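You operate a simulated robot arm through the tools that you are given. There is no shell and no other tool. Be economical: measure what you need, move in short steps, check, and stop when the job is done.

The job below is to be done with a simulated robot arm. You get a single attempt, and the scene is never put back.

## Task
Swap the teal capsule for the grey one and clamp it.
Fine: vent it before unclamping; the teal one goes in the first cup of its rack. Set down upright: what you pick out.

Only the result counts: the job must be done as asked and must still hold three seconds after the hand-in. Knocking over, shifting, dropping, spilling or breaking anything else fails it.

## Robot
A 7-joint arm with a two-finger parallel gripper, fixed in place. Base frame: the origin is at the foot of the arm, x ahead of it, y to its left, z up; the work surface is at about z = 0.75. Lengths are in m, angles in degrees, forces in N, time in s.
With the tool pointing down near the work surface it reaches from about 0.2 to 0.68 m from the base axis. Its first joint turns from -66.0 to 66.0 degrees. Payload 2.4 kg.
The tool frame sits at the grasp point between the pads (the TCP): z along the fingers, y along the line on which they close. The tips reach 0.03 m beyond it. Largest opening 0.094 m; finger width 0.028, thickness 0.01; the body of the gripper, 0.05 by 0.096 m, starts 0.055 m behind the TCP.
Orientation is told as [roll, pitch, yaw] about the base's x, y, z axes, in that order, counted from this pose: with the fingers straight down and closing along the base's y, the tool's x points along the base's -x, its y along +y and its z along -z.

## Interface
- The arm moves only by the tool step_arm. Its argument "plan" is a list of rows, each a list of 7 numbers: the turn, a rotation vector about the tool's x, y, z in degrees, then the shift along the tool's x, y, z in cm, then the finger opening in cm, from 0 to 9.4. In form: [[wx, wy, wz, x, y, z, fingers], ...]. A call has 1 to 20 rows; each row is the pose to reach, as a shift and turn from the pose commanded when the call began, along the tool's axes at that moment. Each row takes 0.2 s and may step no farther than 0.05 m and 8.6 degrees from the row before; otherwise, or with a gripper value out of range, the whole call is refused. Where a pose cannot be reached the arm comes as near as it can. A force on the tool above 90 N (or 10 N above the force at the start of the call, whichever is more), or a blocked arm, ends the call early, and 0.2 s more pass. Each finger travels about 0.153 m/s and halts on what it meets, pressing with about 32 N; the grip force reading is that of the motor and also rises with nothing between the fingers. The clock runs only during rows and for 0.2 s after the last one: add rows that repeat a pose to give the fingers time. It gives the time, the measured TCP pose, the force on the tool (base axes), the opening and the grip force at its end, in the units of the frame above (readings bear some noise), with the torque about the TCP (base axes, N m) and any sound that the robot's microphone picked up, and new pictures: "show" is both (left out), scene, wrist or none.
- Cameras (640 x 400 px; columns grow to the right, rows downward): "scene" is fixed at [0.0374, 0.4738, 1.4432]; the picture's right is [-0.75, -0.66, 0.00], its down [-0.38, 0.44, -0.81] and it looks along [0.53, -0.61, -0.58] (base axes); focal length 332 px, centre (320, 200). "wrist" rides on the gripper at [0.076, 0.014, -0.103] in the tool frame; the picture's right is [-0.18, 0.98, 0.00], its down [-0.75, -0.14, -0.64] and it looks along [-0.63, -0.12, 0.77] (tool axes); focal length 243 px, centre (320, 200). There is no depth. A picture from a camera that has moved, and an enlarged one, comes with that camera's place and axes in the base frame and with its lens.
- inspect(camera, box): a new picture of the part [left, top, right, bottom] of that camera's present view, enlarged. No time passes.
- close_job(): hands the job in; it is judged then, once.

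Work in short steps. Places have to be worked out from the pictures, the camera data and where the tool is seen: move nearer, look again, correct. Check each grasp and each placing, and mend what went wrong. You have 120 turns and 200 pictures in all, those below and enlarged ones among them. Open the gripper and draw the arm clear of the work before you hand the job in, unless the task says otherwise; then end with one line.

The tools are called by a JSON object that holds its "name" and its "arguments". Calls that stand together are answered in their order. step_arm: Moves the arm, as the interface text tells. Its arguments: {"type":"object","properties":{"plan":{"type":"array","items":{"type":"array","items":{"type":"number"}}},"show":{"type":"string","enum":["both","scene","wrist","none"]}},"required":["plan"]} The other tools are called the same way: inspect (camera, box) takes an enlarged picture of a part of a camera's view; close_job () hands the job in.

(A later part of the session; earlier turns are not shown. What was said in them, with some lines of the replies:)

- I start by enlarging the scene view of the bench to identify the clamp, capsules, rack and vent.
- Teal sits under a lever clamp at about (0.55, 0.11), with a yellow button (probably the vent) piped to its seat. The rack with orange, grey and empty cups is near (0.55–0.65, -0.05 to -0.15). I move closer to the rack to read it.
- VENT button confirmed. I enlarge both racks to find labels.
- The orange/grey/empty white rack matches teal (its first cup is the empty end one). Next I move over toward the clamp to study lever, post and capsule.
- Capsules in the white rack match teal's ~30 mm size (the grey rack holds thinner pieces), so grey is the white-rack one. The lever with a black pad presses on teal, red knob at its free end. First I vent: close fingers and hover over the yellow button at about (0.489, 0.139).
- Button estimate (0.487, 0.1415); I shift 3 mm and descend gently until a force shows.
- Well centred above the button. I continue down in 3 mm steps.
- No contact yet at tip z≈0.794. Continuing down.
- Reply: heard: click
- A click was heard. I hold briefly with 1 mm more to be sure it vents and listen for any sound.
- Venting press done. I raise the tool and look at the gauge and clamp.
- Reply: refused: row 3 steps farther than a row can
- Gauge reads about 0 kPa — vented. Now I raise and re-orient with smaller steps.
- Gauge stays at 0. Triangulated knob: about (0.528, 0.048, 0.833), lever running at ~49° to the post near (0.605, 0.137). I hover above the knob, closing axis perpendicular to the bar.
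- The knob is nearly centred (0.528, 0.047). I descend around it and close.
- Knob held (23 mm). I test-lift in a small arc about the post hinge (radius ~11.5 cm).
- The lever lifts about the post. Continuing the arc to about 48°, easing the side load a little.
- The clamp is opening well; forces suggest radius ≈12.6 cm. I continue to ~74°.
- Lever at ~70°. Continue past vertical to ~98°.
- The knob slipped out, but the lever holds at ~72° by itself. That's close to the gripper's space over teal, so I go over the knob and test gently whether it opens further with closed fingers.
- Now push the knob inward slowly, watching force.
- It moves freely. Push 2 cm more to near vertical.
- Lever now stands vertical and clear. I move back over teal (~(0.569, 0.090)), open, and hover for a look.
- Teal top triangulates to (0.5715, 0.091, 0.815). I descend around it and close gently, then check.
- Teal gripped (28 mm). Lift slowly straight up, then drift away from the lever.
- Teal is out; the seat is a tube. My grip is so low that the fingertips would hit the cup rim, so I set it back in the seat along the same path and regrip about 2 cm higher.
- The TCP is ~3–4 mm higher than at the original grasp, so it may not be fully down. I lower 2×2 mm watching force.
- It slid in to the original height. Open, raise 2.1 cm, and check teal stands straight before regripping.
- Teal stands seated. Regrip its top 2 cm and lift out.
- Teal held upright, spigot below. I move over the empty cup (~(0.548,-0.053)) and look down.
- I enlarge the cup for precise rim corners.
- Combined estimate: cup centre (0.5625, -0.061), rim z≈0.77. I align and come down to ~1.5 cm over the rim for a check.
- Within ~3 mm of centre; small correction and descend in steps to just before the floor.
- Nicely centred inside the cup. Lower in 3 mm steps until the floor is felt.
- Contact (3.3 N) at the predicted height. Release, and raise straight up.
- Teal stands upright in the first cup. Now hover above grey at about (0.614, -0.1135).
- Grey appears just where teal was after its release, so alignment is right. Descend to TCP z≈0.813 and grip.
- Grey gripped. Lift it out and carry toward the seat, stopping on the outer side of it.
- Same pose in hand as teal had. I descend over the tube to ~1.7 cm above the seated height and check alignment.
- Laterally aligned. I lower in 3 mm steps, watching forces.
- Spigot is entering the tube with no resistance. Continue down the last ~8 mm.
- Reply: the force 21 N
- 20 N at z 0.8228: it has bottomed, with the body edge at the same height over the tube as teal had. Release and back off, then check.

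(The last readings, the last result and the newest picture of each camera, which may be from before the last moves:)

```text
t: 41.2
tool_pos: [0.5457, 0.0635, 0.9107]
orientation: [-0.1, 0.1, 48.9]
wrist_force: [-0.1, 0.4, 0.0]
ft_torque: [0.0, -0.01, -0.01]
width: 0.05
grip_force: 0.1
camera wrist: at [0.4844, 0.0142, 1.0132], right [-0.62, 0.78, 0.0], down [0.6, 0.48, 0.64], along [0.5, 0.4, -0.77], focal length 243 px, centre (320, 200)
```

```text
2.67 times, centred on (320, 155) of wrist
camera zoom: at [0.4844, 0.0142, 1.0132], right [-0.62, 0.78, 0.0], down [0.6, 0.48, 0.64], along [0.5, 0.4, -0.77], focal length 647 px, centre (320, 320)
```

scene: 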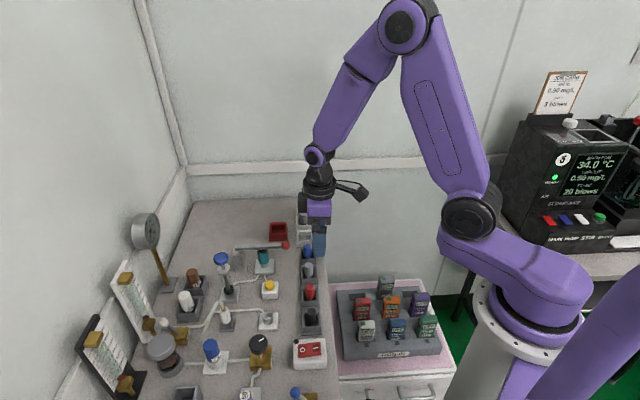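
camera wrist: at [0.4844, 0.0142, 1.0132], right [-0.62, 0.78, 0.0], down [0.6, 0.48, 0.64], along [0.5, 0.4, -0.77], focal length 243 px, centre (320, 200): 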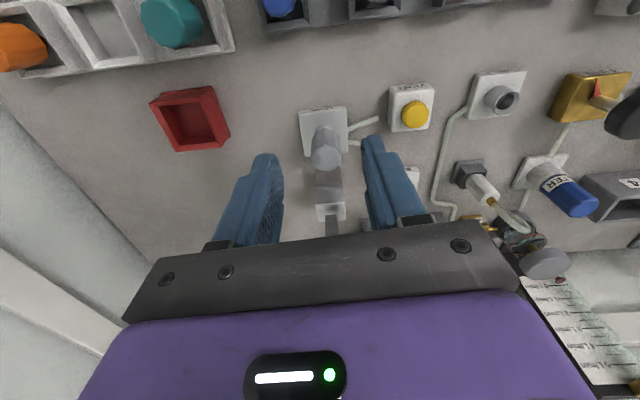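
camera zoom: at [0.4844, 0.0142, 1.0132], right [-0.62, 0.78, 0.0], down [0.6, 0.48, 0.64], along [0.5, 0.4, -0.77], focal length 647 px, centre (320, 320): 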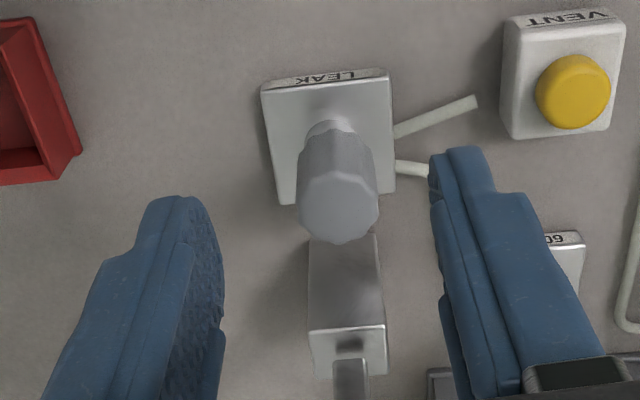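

Grey is seated upright. Now to close the clamp: rise and hover over the upright lever's knob (~(0.607, 0.137, 0.957)).

{"name": "step_arm", "arguments": {"plan": [[0, 0, 0, 0, 0, -4.5, 5], [0, 0, 0, 0, 0, -9, 5], [0, 0, 0, -2, 0, -12.5, 5], [0, 0, 0, -6, 0.1, -12.5, 5], [0, 0, 0, -9.5, 0.2, -12.5, 5], [0, 0, 0, -9.5, 0.2, -12.5, 5]], "show": "wrist"}}

{"name": "inspect", "arguments": {"camera": "wrist", "box": [230, 60, 430, 230]}}

{"name": "inspect", "arguments": {"camera": "scene", "box": [195, 165, 295, 275]}}

```text
t: 42.6
tool_pos: [0.6053, 0.1347, 1.0363]
orientation: [0.0, 0.0, 49.0]
wrist_force: [-0.3, 0.1, 0.3]
ft_torque: [-0.01, 0.02, 0.0]
width: 0.0499
grip_force: 0.0
camera wrist: at [0.5447, 0.0856, 1.1376], right [-0.62, 0.78, 0.0], down [0.6, 0.48, 0.64], along [0.5, 0.4, -0.77], focal length 243 px, centre (320, 200)
```

wrist: 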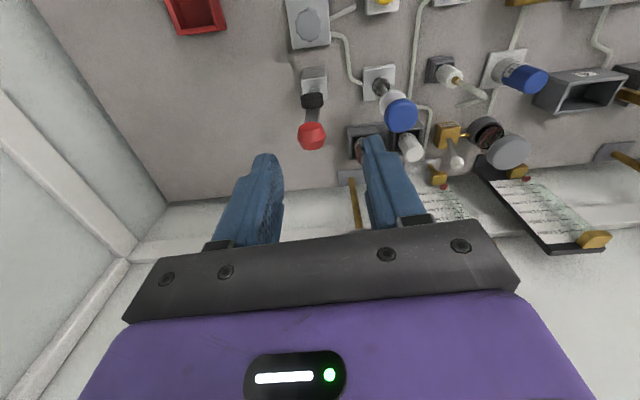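

```text
2.35 times, centred on (330, 145) of wrist
camera zoom: at [0.5447, 0.0856, 1.1376], right [-0.62, 0.78, 0.0], down [0.6, 0.48, 0.64], along [0.5, 0.4, -0.77], focal length 571 px, centre (296, 329)
```

zoom: 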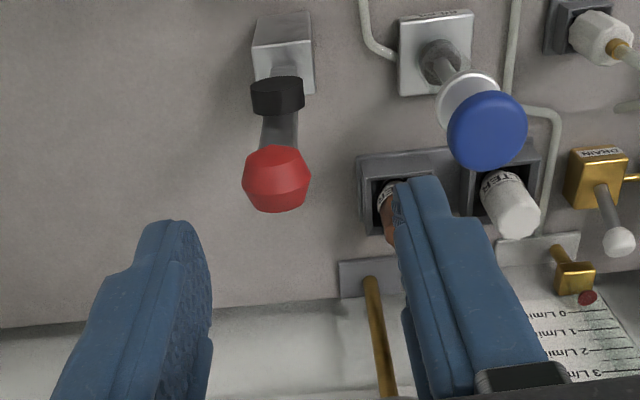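

```text
3.64 times, centred on (245, 220) of scene
camera zoom: at [0.0374, 0.4738, 1.4432], right [-0.75, -0.66, 0.0], down [-0.38, 0.44, -0.81], along [0.53, -0.61, -0.58], focal length 1209 px, centre (593, 127)
```

zoom: 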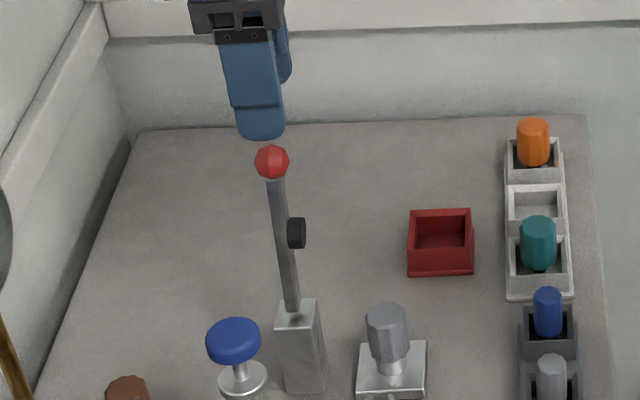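

Knob estimated ~5 mm off in each tool axis; correct and descend around it, then grip.

{"name": "step_arm", "arguments": {"plan": [[0, 0, 0, -0.47, -0.5, 2.5, 5], [0, 0, 0, -0.47, -0.5, 5, 5], [0, 0, 0, -0.47, -0.5, 7.8, 5]], "show": "wrist"}}

{"name": "inspect", "arguments": {"camera": "wrist", "box": [230, 60, 430, 230]}}

{"name": "inspect", "arguments": {"camera": "scene", "box": [205, 180, 265, 260]}}

```text
t: 43.4
tool_pos: [0.6109, 0.1347, 0.9577]
orientation: [0.0, 0.1, 48.9]
wrist_force: [-0.2, -0.6, 0.4]
ft_torque: [-0.03, 0.0, -0.01]
width: 0.0499
grip_force: 0.1
camera wrist: at [0.5504, 0.0857, 1.0609], right [-0.62, 0.78, 0.0], down [0.6, 0.48, 0.64], along [0.5, 0.4, -0.77], focal length 243 px, centre (320, 200)
```

wrist: 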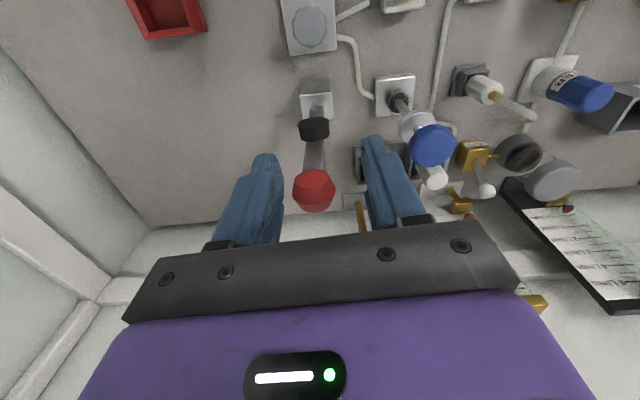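

```text
2.35 times, centred on (330, 145) of wrist
camera zoom: at [0.5504, 0.0857, 1.0609], right [-0.62, 0.78, 0.0], down [0.6, 0.48, 0.64], along [0.5, 0.4, -0.77], focal length 571 px, centre (296, 329)
```

zoom: 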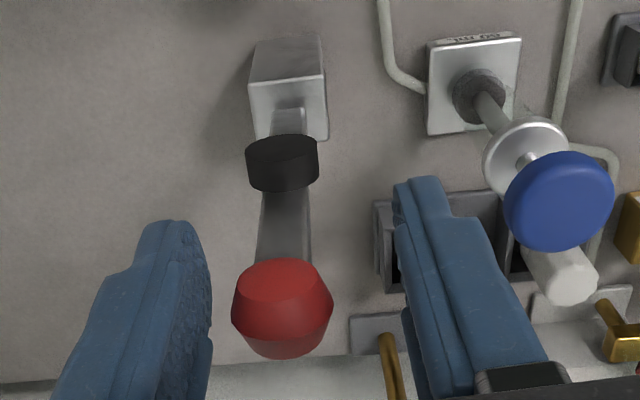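

```text
5.00 times, centred on (235, 220) of scene
camera zoom: at [0.0374, 0.4738, 1.4432], right [-0.75, -0.66, 0.0], down [-0.38, 0.44, -0.81], along [0.53, -0.61, -0.58], focal length 1663 px, centre (745, 100)
```

zoom: 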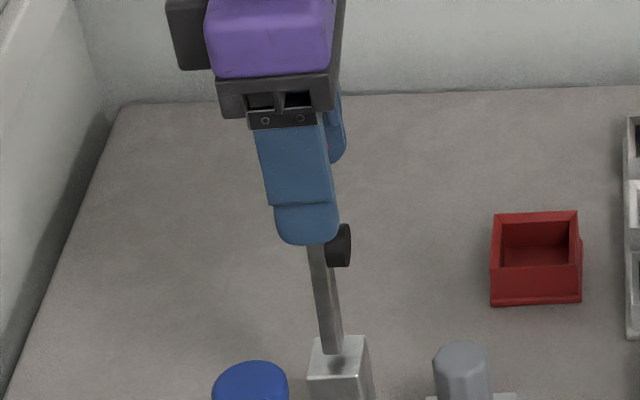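

Knob is within 3 mm of the grasp point. Shift 3 mm and grip.

{"name": "step_arm", "arguments": {"plan": [[0, 0, 0, 0, -0.3, 0, 4], [0, 0, 0, 0, -0.3, 0, 2], [0, 0, 0, 0, -0.3, 0, 1.6], [0, 0, 0, 0, -0.3, 0, 1.6]], "show": "none"}}

```text
t: 44.4
tool_pos: [0.6128, 0.1335, 0.9583]
orientation: [0.0, 0.0, 49.0]
wrist_force: [5.1, 0.4, -4.3]
ft_torque: [0.18, -0.2, 0.05]
width: 0.0229
grip_force: 44.8
```

Knob held. From closed and open knob positions: radius 12.5 cm, now ~89°. Bring the lever down along that arc to ~40°.

{"name": "step_arm", "arguments": {"plan": [[0, 0, 0, 1.5, 0.08, 0.12, 1.6], [0, 0, 0, 2.78, 0.15, 0.37, 1.6], [0, 0, 0, 4.04, 0.21, 0.75, 1.6], [0, 0, 0, 5.24, 0.28, 1.26, 1.6], [0, 0, 0, 6.38, 0.34, 1.9, 1.6], [0, 0, 0, 7.46, 0.4, 2.65, 1.6], [0, 0, 0, 8.44, 0.45, 3.51, 1.6], [0, 0, 0, 9.34, 0.5, 4.46, 1.6]], "show": "none"}}

{"name": "inspect", "arguments": {"camera": "scene", "box": [205, 190, 305, 280]}}

```text
t: 46.2
tool_pos: [0.5486, 0.0676, 0.9131]
orientation: [-0.1, 0.0, 49.0]
wrist_force: [3.8, 13.0, -0.7]
ft_torque: [0.76, -0.64, 0.08]
width: 0.0233
grip_force: 44.8
```

```text
4.44 times, centred on (255, 235) of scene
camera zoom: at [0.0375, 0.4741, 1.4431], right [-0.75, -0.66, 0.0], down [-0.38, 0.44, -0.81], along [0.53, -0.61, -0.58], focal length 1478 px, centre (609, 44)
```

zoom: 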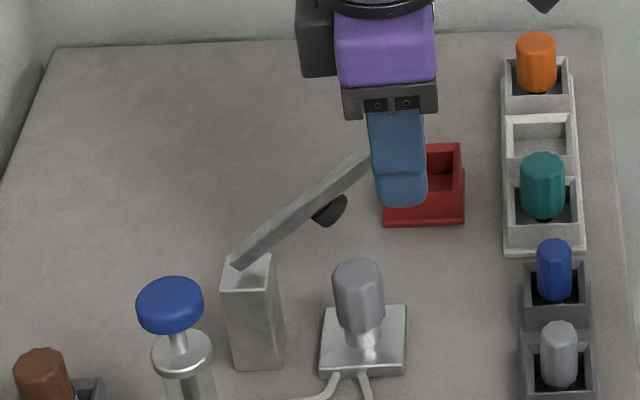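

Following well. Continue down to ~5°.

{"name": "step_arm", "arguments": {"plan": [[0, 0, 0, 0.78, 0.04, 1.05, 1.6], [0, 0, 0, 1.46, 0.07, 2.17, 1.6], [0, 0, 0, 2.01, 0.1, 3.35, 1.6], [0, 0, 0, 2.44, 0.12, 4.59, 1.6], [0, 0, 0, 2.73, 0.14, 5.87, 1.6], [0, 0, 0, 2.87, 0.15, 6.95, 1.6]], "show": "none"}}

{"name": "inspect", "arguments": {"camera": "scene", "box": [215, 210, 305, 290]}}

```text
t: 47.6
tool_pos: [0.5285, 0.0465, 0.8439]
orientation: [0.0, 0.0, 49.2]
wrist_force: [-2.7, 20.9, 5.9]
ft_torque: [0.7, -0.72, 0.08]
width: 0.0231
grip_force: 44.8
```

```text
5.00 times, centred on (260, 250) of scene
camera zoom: at [0.0372, 0.4743, 1.443], right [-0.75, -0.66, 0.0], down [-0.38, 0.44, -0.81], along [0.53, -0.61, -0.58], focal length 1663 px, centre (620, -50)
```

zoom: 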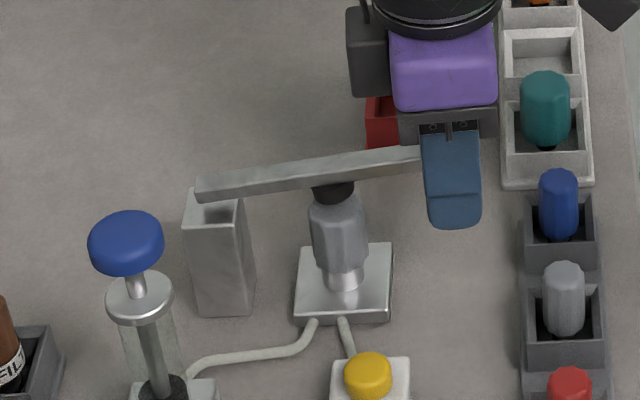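

Pad is reaching the grey's top; press down in small steps to the original closed height (0.833), easing side load.

{"name": "step_arm", "arguments": {"plan": [[0, 0, 0, -0.1, 0.15, 0.4, 1.6], [0, 0, 0, -0.1, 0.2, 0.8, 1.6], [0, 0, 0, -0.1, 0.2, 1.15, 1.6]], "show": "none"}}

{"name": "inspect", "arguments": {"camera": "scene", "box": [235, 225, 295, 285]}}

```text
t: 48.4
tool_pos: [0.5278, 0.046, 0.8322]
orientation: [0.0, 0.0, 48.8]
wrist_force: [-5.1, 9.2, 8.6]
ft_torque: [0.9, -0.84, 0.08]
width: 0.0225
grip_force: 45.1
```

```text
6.67 times, centred on (265, 255) of scene
camera zoom: at [0.0371, 0.474, 1.4431], right [-0.75, -0.66, 0.0], down [-0.38, 0.44, -0.81], along [0.53, -0.61, -0.58], focal length 2217 px, centre (687, -167)
```

zoom: 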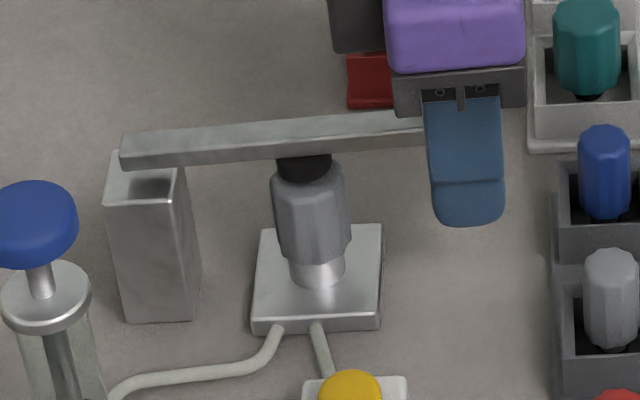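

The bar is still a few mm above its original line. I press further in 2 mm steps.

{"name": "step_arm", "arguments": {"plan": [[0, 0, 0, 0, 0, 0.2, 1.6], [0, 0, 0, 0, 0, 0.4, 1.6], [0, 0, 0, 0, 0, 0.5, 1.6]], "show": "none"}}

{"name": "inspect", "arguments": {"camera": "scene", "box": [235, 225, 295, 285]}}

```text
t: 49.2
tool_pos: [0.5274, 0.0474, 0.8285]
orientation: [0.2, 0.1, 48.9]
wrist_force: [-10.1, 3.0, 8.4]
ft_torque: [0.83, -0.88, 0.02]
width: 0.0228
grip_force: 45.1
```

```text
6.67 times, centred on (265, 255) of scene
camera zoom: at [0.037, 0.4738, 1.4432], right [-0.75, -0.66, 0.0], down [-0.38, 0.44, -0.81], along [0.53, -0.61, -0.58], focal length 2217 px, centre (687, -167)
```

zoom: 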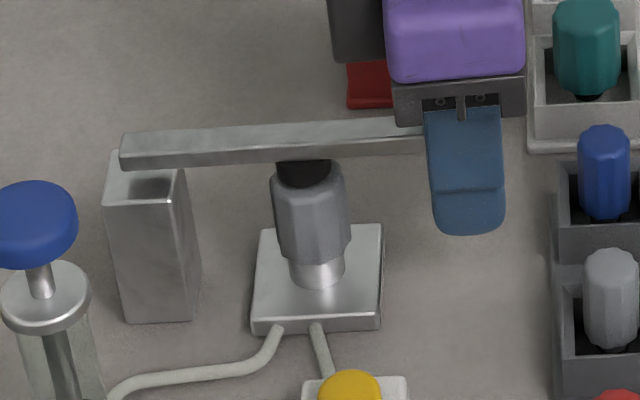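

Still yielding easily; press on until it firms up.

{"name": "step_arm", "arguments": {"plan": [[0, 0, 0, 0, 0, 0.2, 1.6], [0, 0, 0, 0, 0, 0.4, 1.6], [0, 0, 0, 0, 0, 0.6, 1.6]], "show": "wrist"}}

{"name": "inspect", "arguments": {"camera": "scene", "box": [235, 225, 295, 285]}}

```text
t: 50.0
tool_pos: [0.5284, 0.045, 0.8229]
orientation: [-0.1, 0.0, 49.0]
wrist_force: [-12.5, 0.1, 26.0]
ft_torque: [0.66, -0.6, 0.01]
width: 0.0228
grip_force: 45.2
camera wrist: at [0.467, -0.0029, 0.9255], right [-0.62, 0.78, 0.0], down [0.6, 0.48, 0.64], along [0.5, 0.4, -0.77], focal length 243 px, centre (320, 200)
```

wrist: 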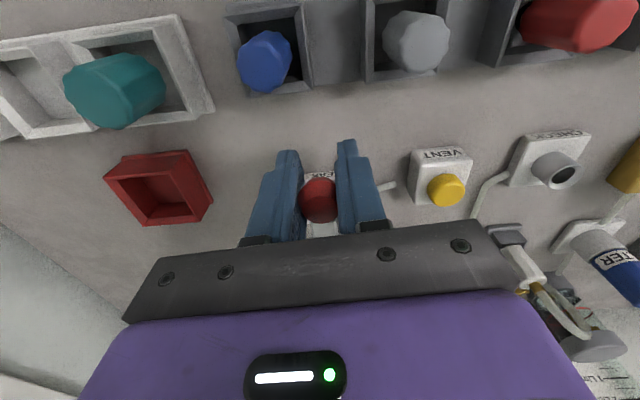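

```text
6.67 times, centred on (265, 255) of scene
camera zoom: at [0.0366, 0.4737, 1.4432], right [-0.75, -0.66, 0.0], down [-0.38, 0.44, -0.81], along [0.53, -0.61, -0.58], focal length 2217 px, centre (687, -167)
```

zoom: 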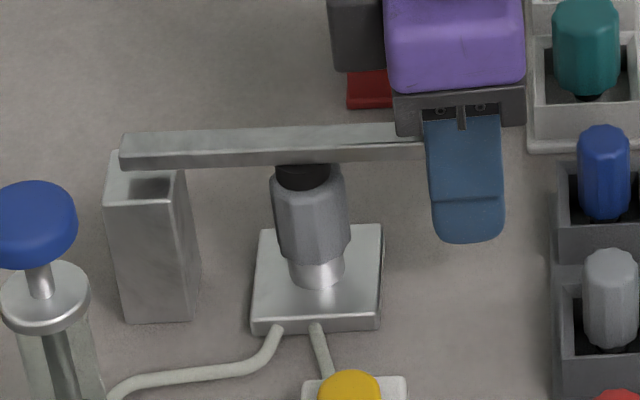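

Force rose to 26 N and the bar matches its original line. Release the knob, rise clear, and compare.

{"name": "step_arm", "arguments": {"plan": [[0, 0, 0, 0, 0, -0.2, 1.6], [0, 0, 0, 0, 0, -0.2, 3], [0, 0, 0, 0, 0, -0.2, 5], [0, 0, 0, 0, 0, -3, 5], [0, 0, 0, 0, 0, -7, 5], [0, 0, 0, 2, 0, -11, 5]], "show": "wrist"}}

{"name": "inspect", "arguments": {"camera": "scene", "box": [235, 225, 295, 285]}}

{"name": "inspect", "arguments": {"camera": "wrist", "box": [240, 70, 400, 230]}}

```text
t: 51.4
tool_pos: [0.5137, 0.0333, 0.9339]
orientation: [0.0, 0.0, 49.0]
wrist_force: [0.8, 0.0, 0.1]
ft_torque: [-0.02, -0.03, 0.04]
width: 0.0501
grip_force: 0.2
camera wrist: at [0.4544, -0.0158, 1.0367], right [-0.62, 0.78, 0.0], down [0.6, 0.48, 0.64], along [0.5, 0.4, -0.77], focal length 243 px, centre (320, 200)
```

wrist: 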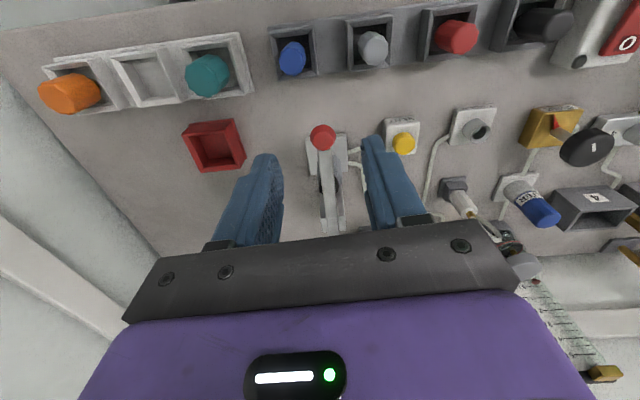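

```text
6.67 times, centred on (265, 255) of scene
camera zoom: at [0.0374, 0.4738, 1.4432], right [-0.75, -0.66, 0.0], down [-0.38, 0.44, -0.81], along [0.53, -0.61, -0.58], focal length 2217 px, centre (687, -167)
```

zoom: 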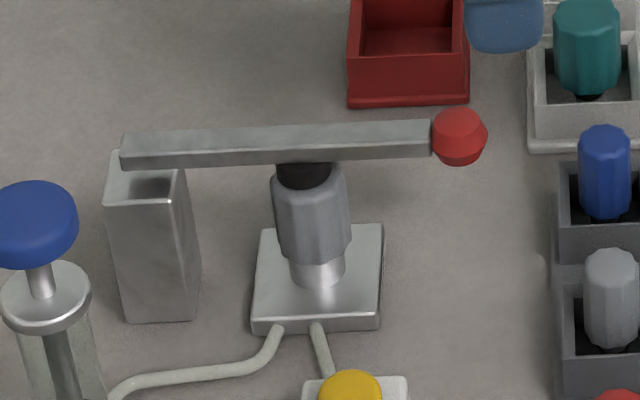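

```text
2.50 times, centred on (320, 150) of wrist
camera zoom: at [0.4544, -0.0158, 1.0367], right [-0.62, 0.78, 0.0], down [0.6, 0.48, 0.64], along [0.5, 0.4, -0.77], focal length 606 px, centre (320, 325)
```

zoom: 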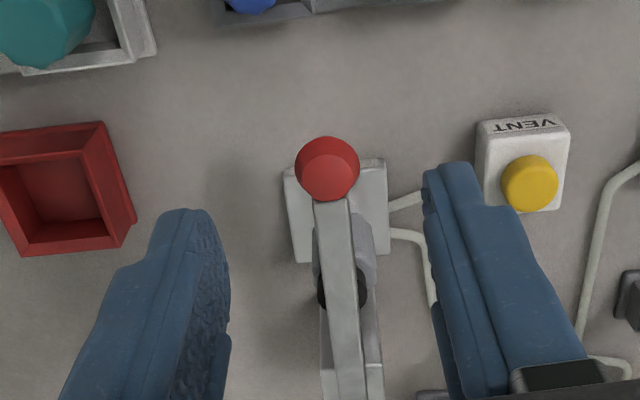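

Knob and bar are exactly at their original clamped pixel positions; grey is clamped, teal upright in cup one. Draw the arm clear and do a last look.

{"name": "step_arm", "arguments": {"plan": [[0, 0, 0, 1, 0, -4, 6], [0, 0, 0, 3, 0, -8, 8], [0, 0, 0, 6, 0, -11, 9], [0, 0, 0, 9, 0, -13, 9], [0, 0, 0, 9, 0, -13, 9], [0, 0, 0, 9, 0, -13, 9], [0, 0, 0, 9, 0, -13, 9], [0, 0, 0, 9, 0, -13, 9]], "show": "scene"}}

{"name": "inspect", "arguments": {"camera": "scene", "box": [215, 190, 325, 290]}}

```text
t: 53.2
tool_pos: [0.4569, -0.0344, 1.0627]
orientation: [0.0, 0.1, 48.9]
wrist_force: [0.4, -0.4, 0.1]
ft_torque: [-0.04, -0.01, 0.0]
width: 0.09
grip_force: 0.2
```

scene: 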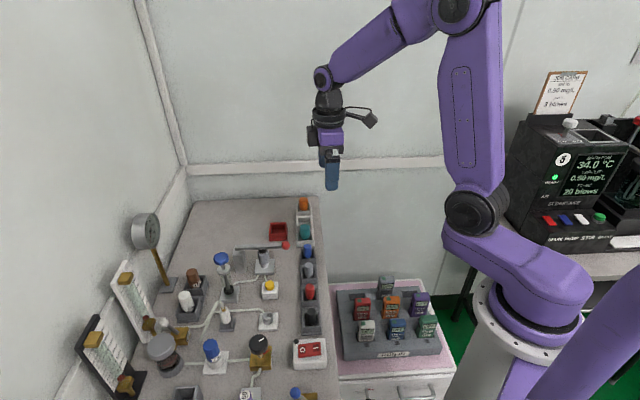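

```text
4.00 times, centred on (270, 240) of scene
camera zoom: at [0.0374, 0.4738, 1.4432], right [-0.75, -0.66, 0.0], down [-0.38, 0.44, -0.81], along [0.53, -0.61, -0.58], focal length 1330 px, centre (520, 40)
```

zoom: 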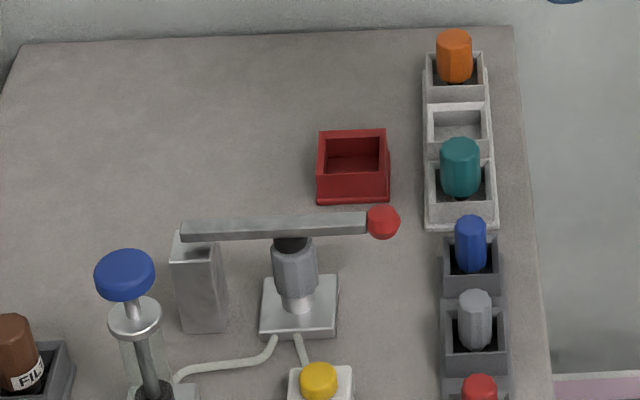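

All is in place and the arm is clear; handing in.

{"name": "close_job", "arguments": {}}

```text
The job is handed in.
```

I vented the line, moved the teal capsule upright into the first cup of its rack, and clamped the grey one in its place. I took the empty end cup as the first, since I saw no number on the rack.
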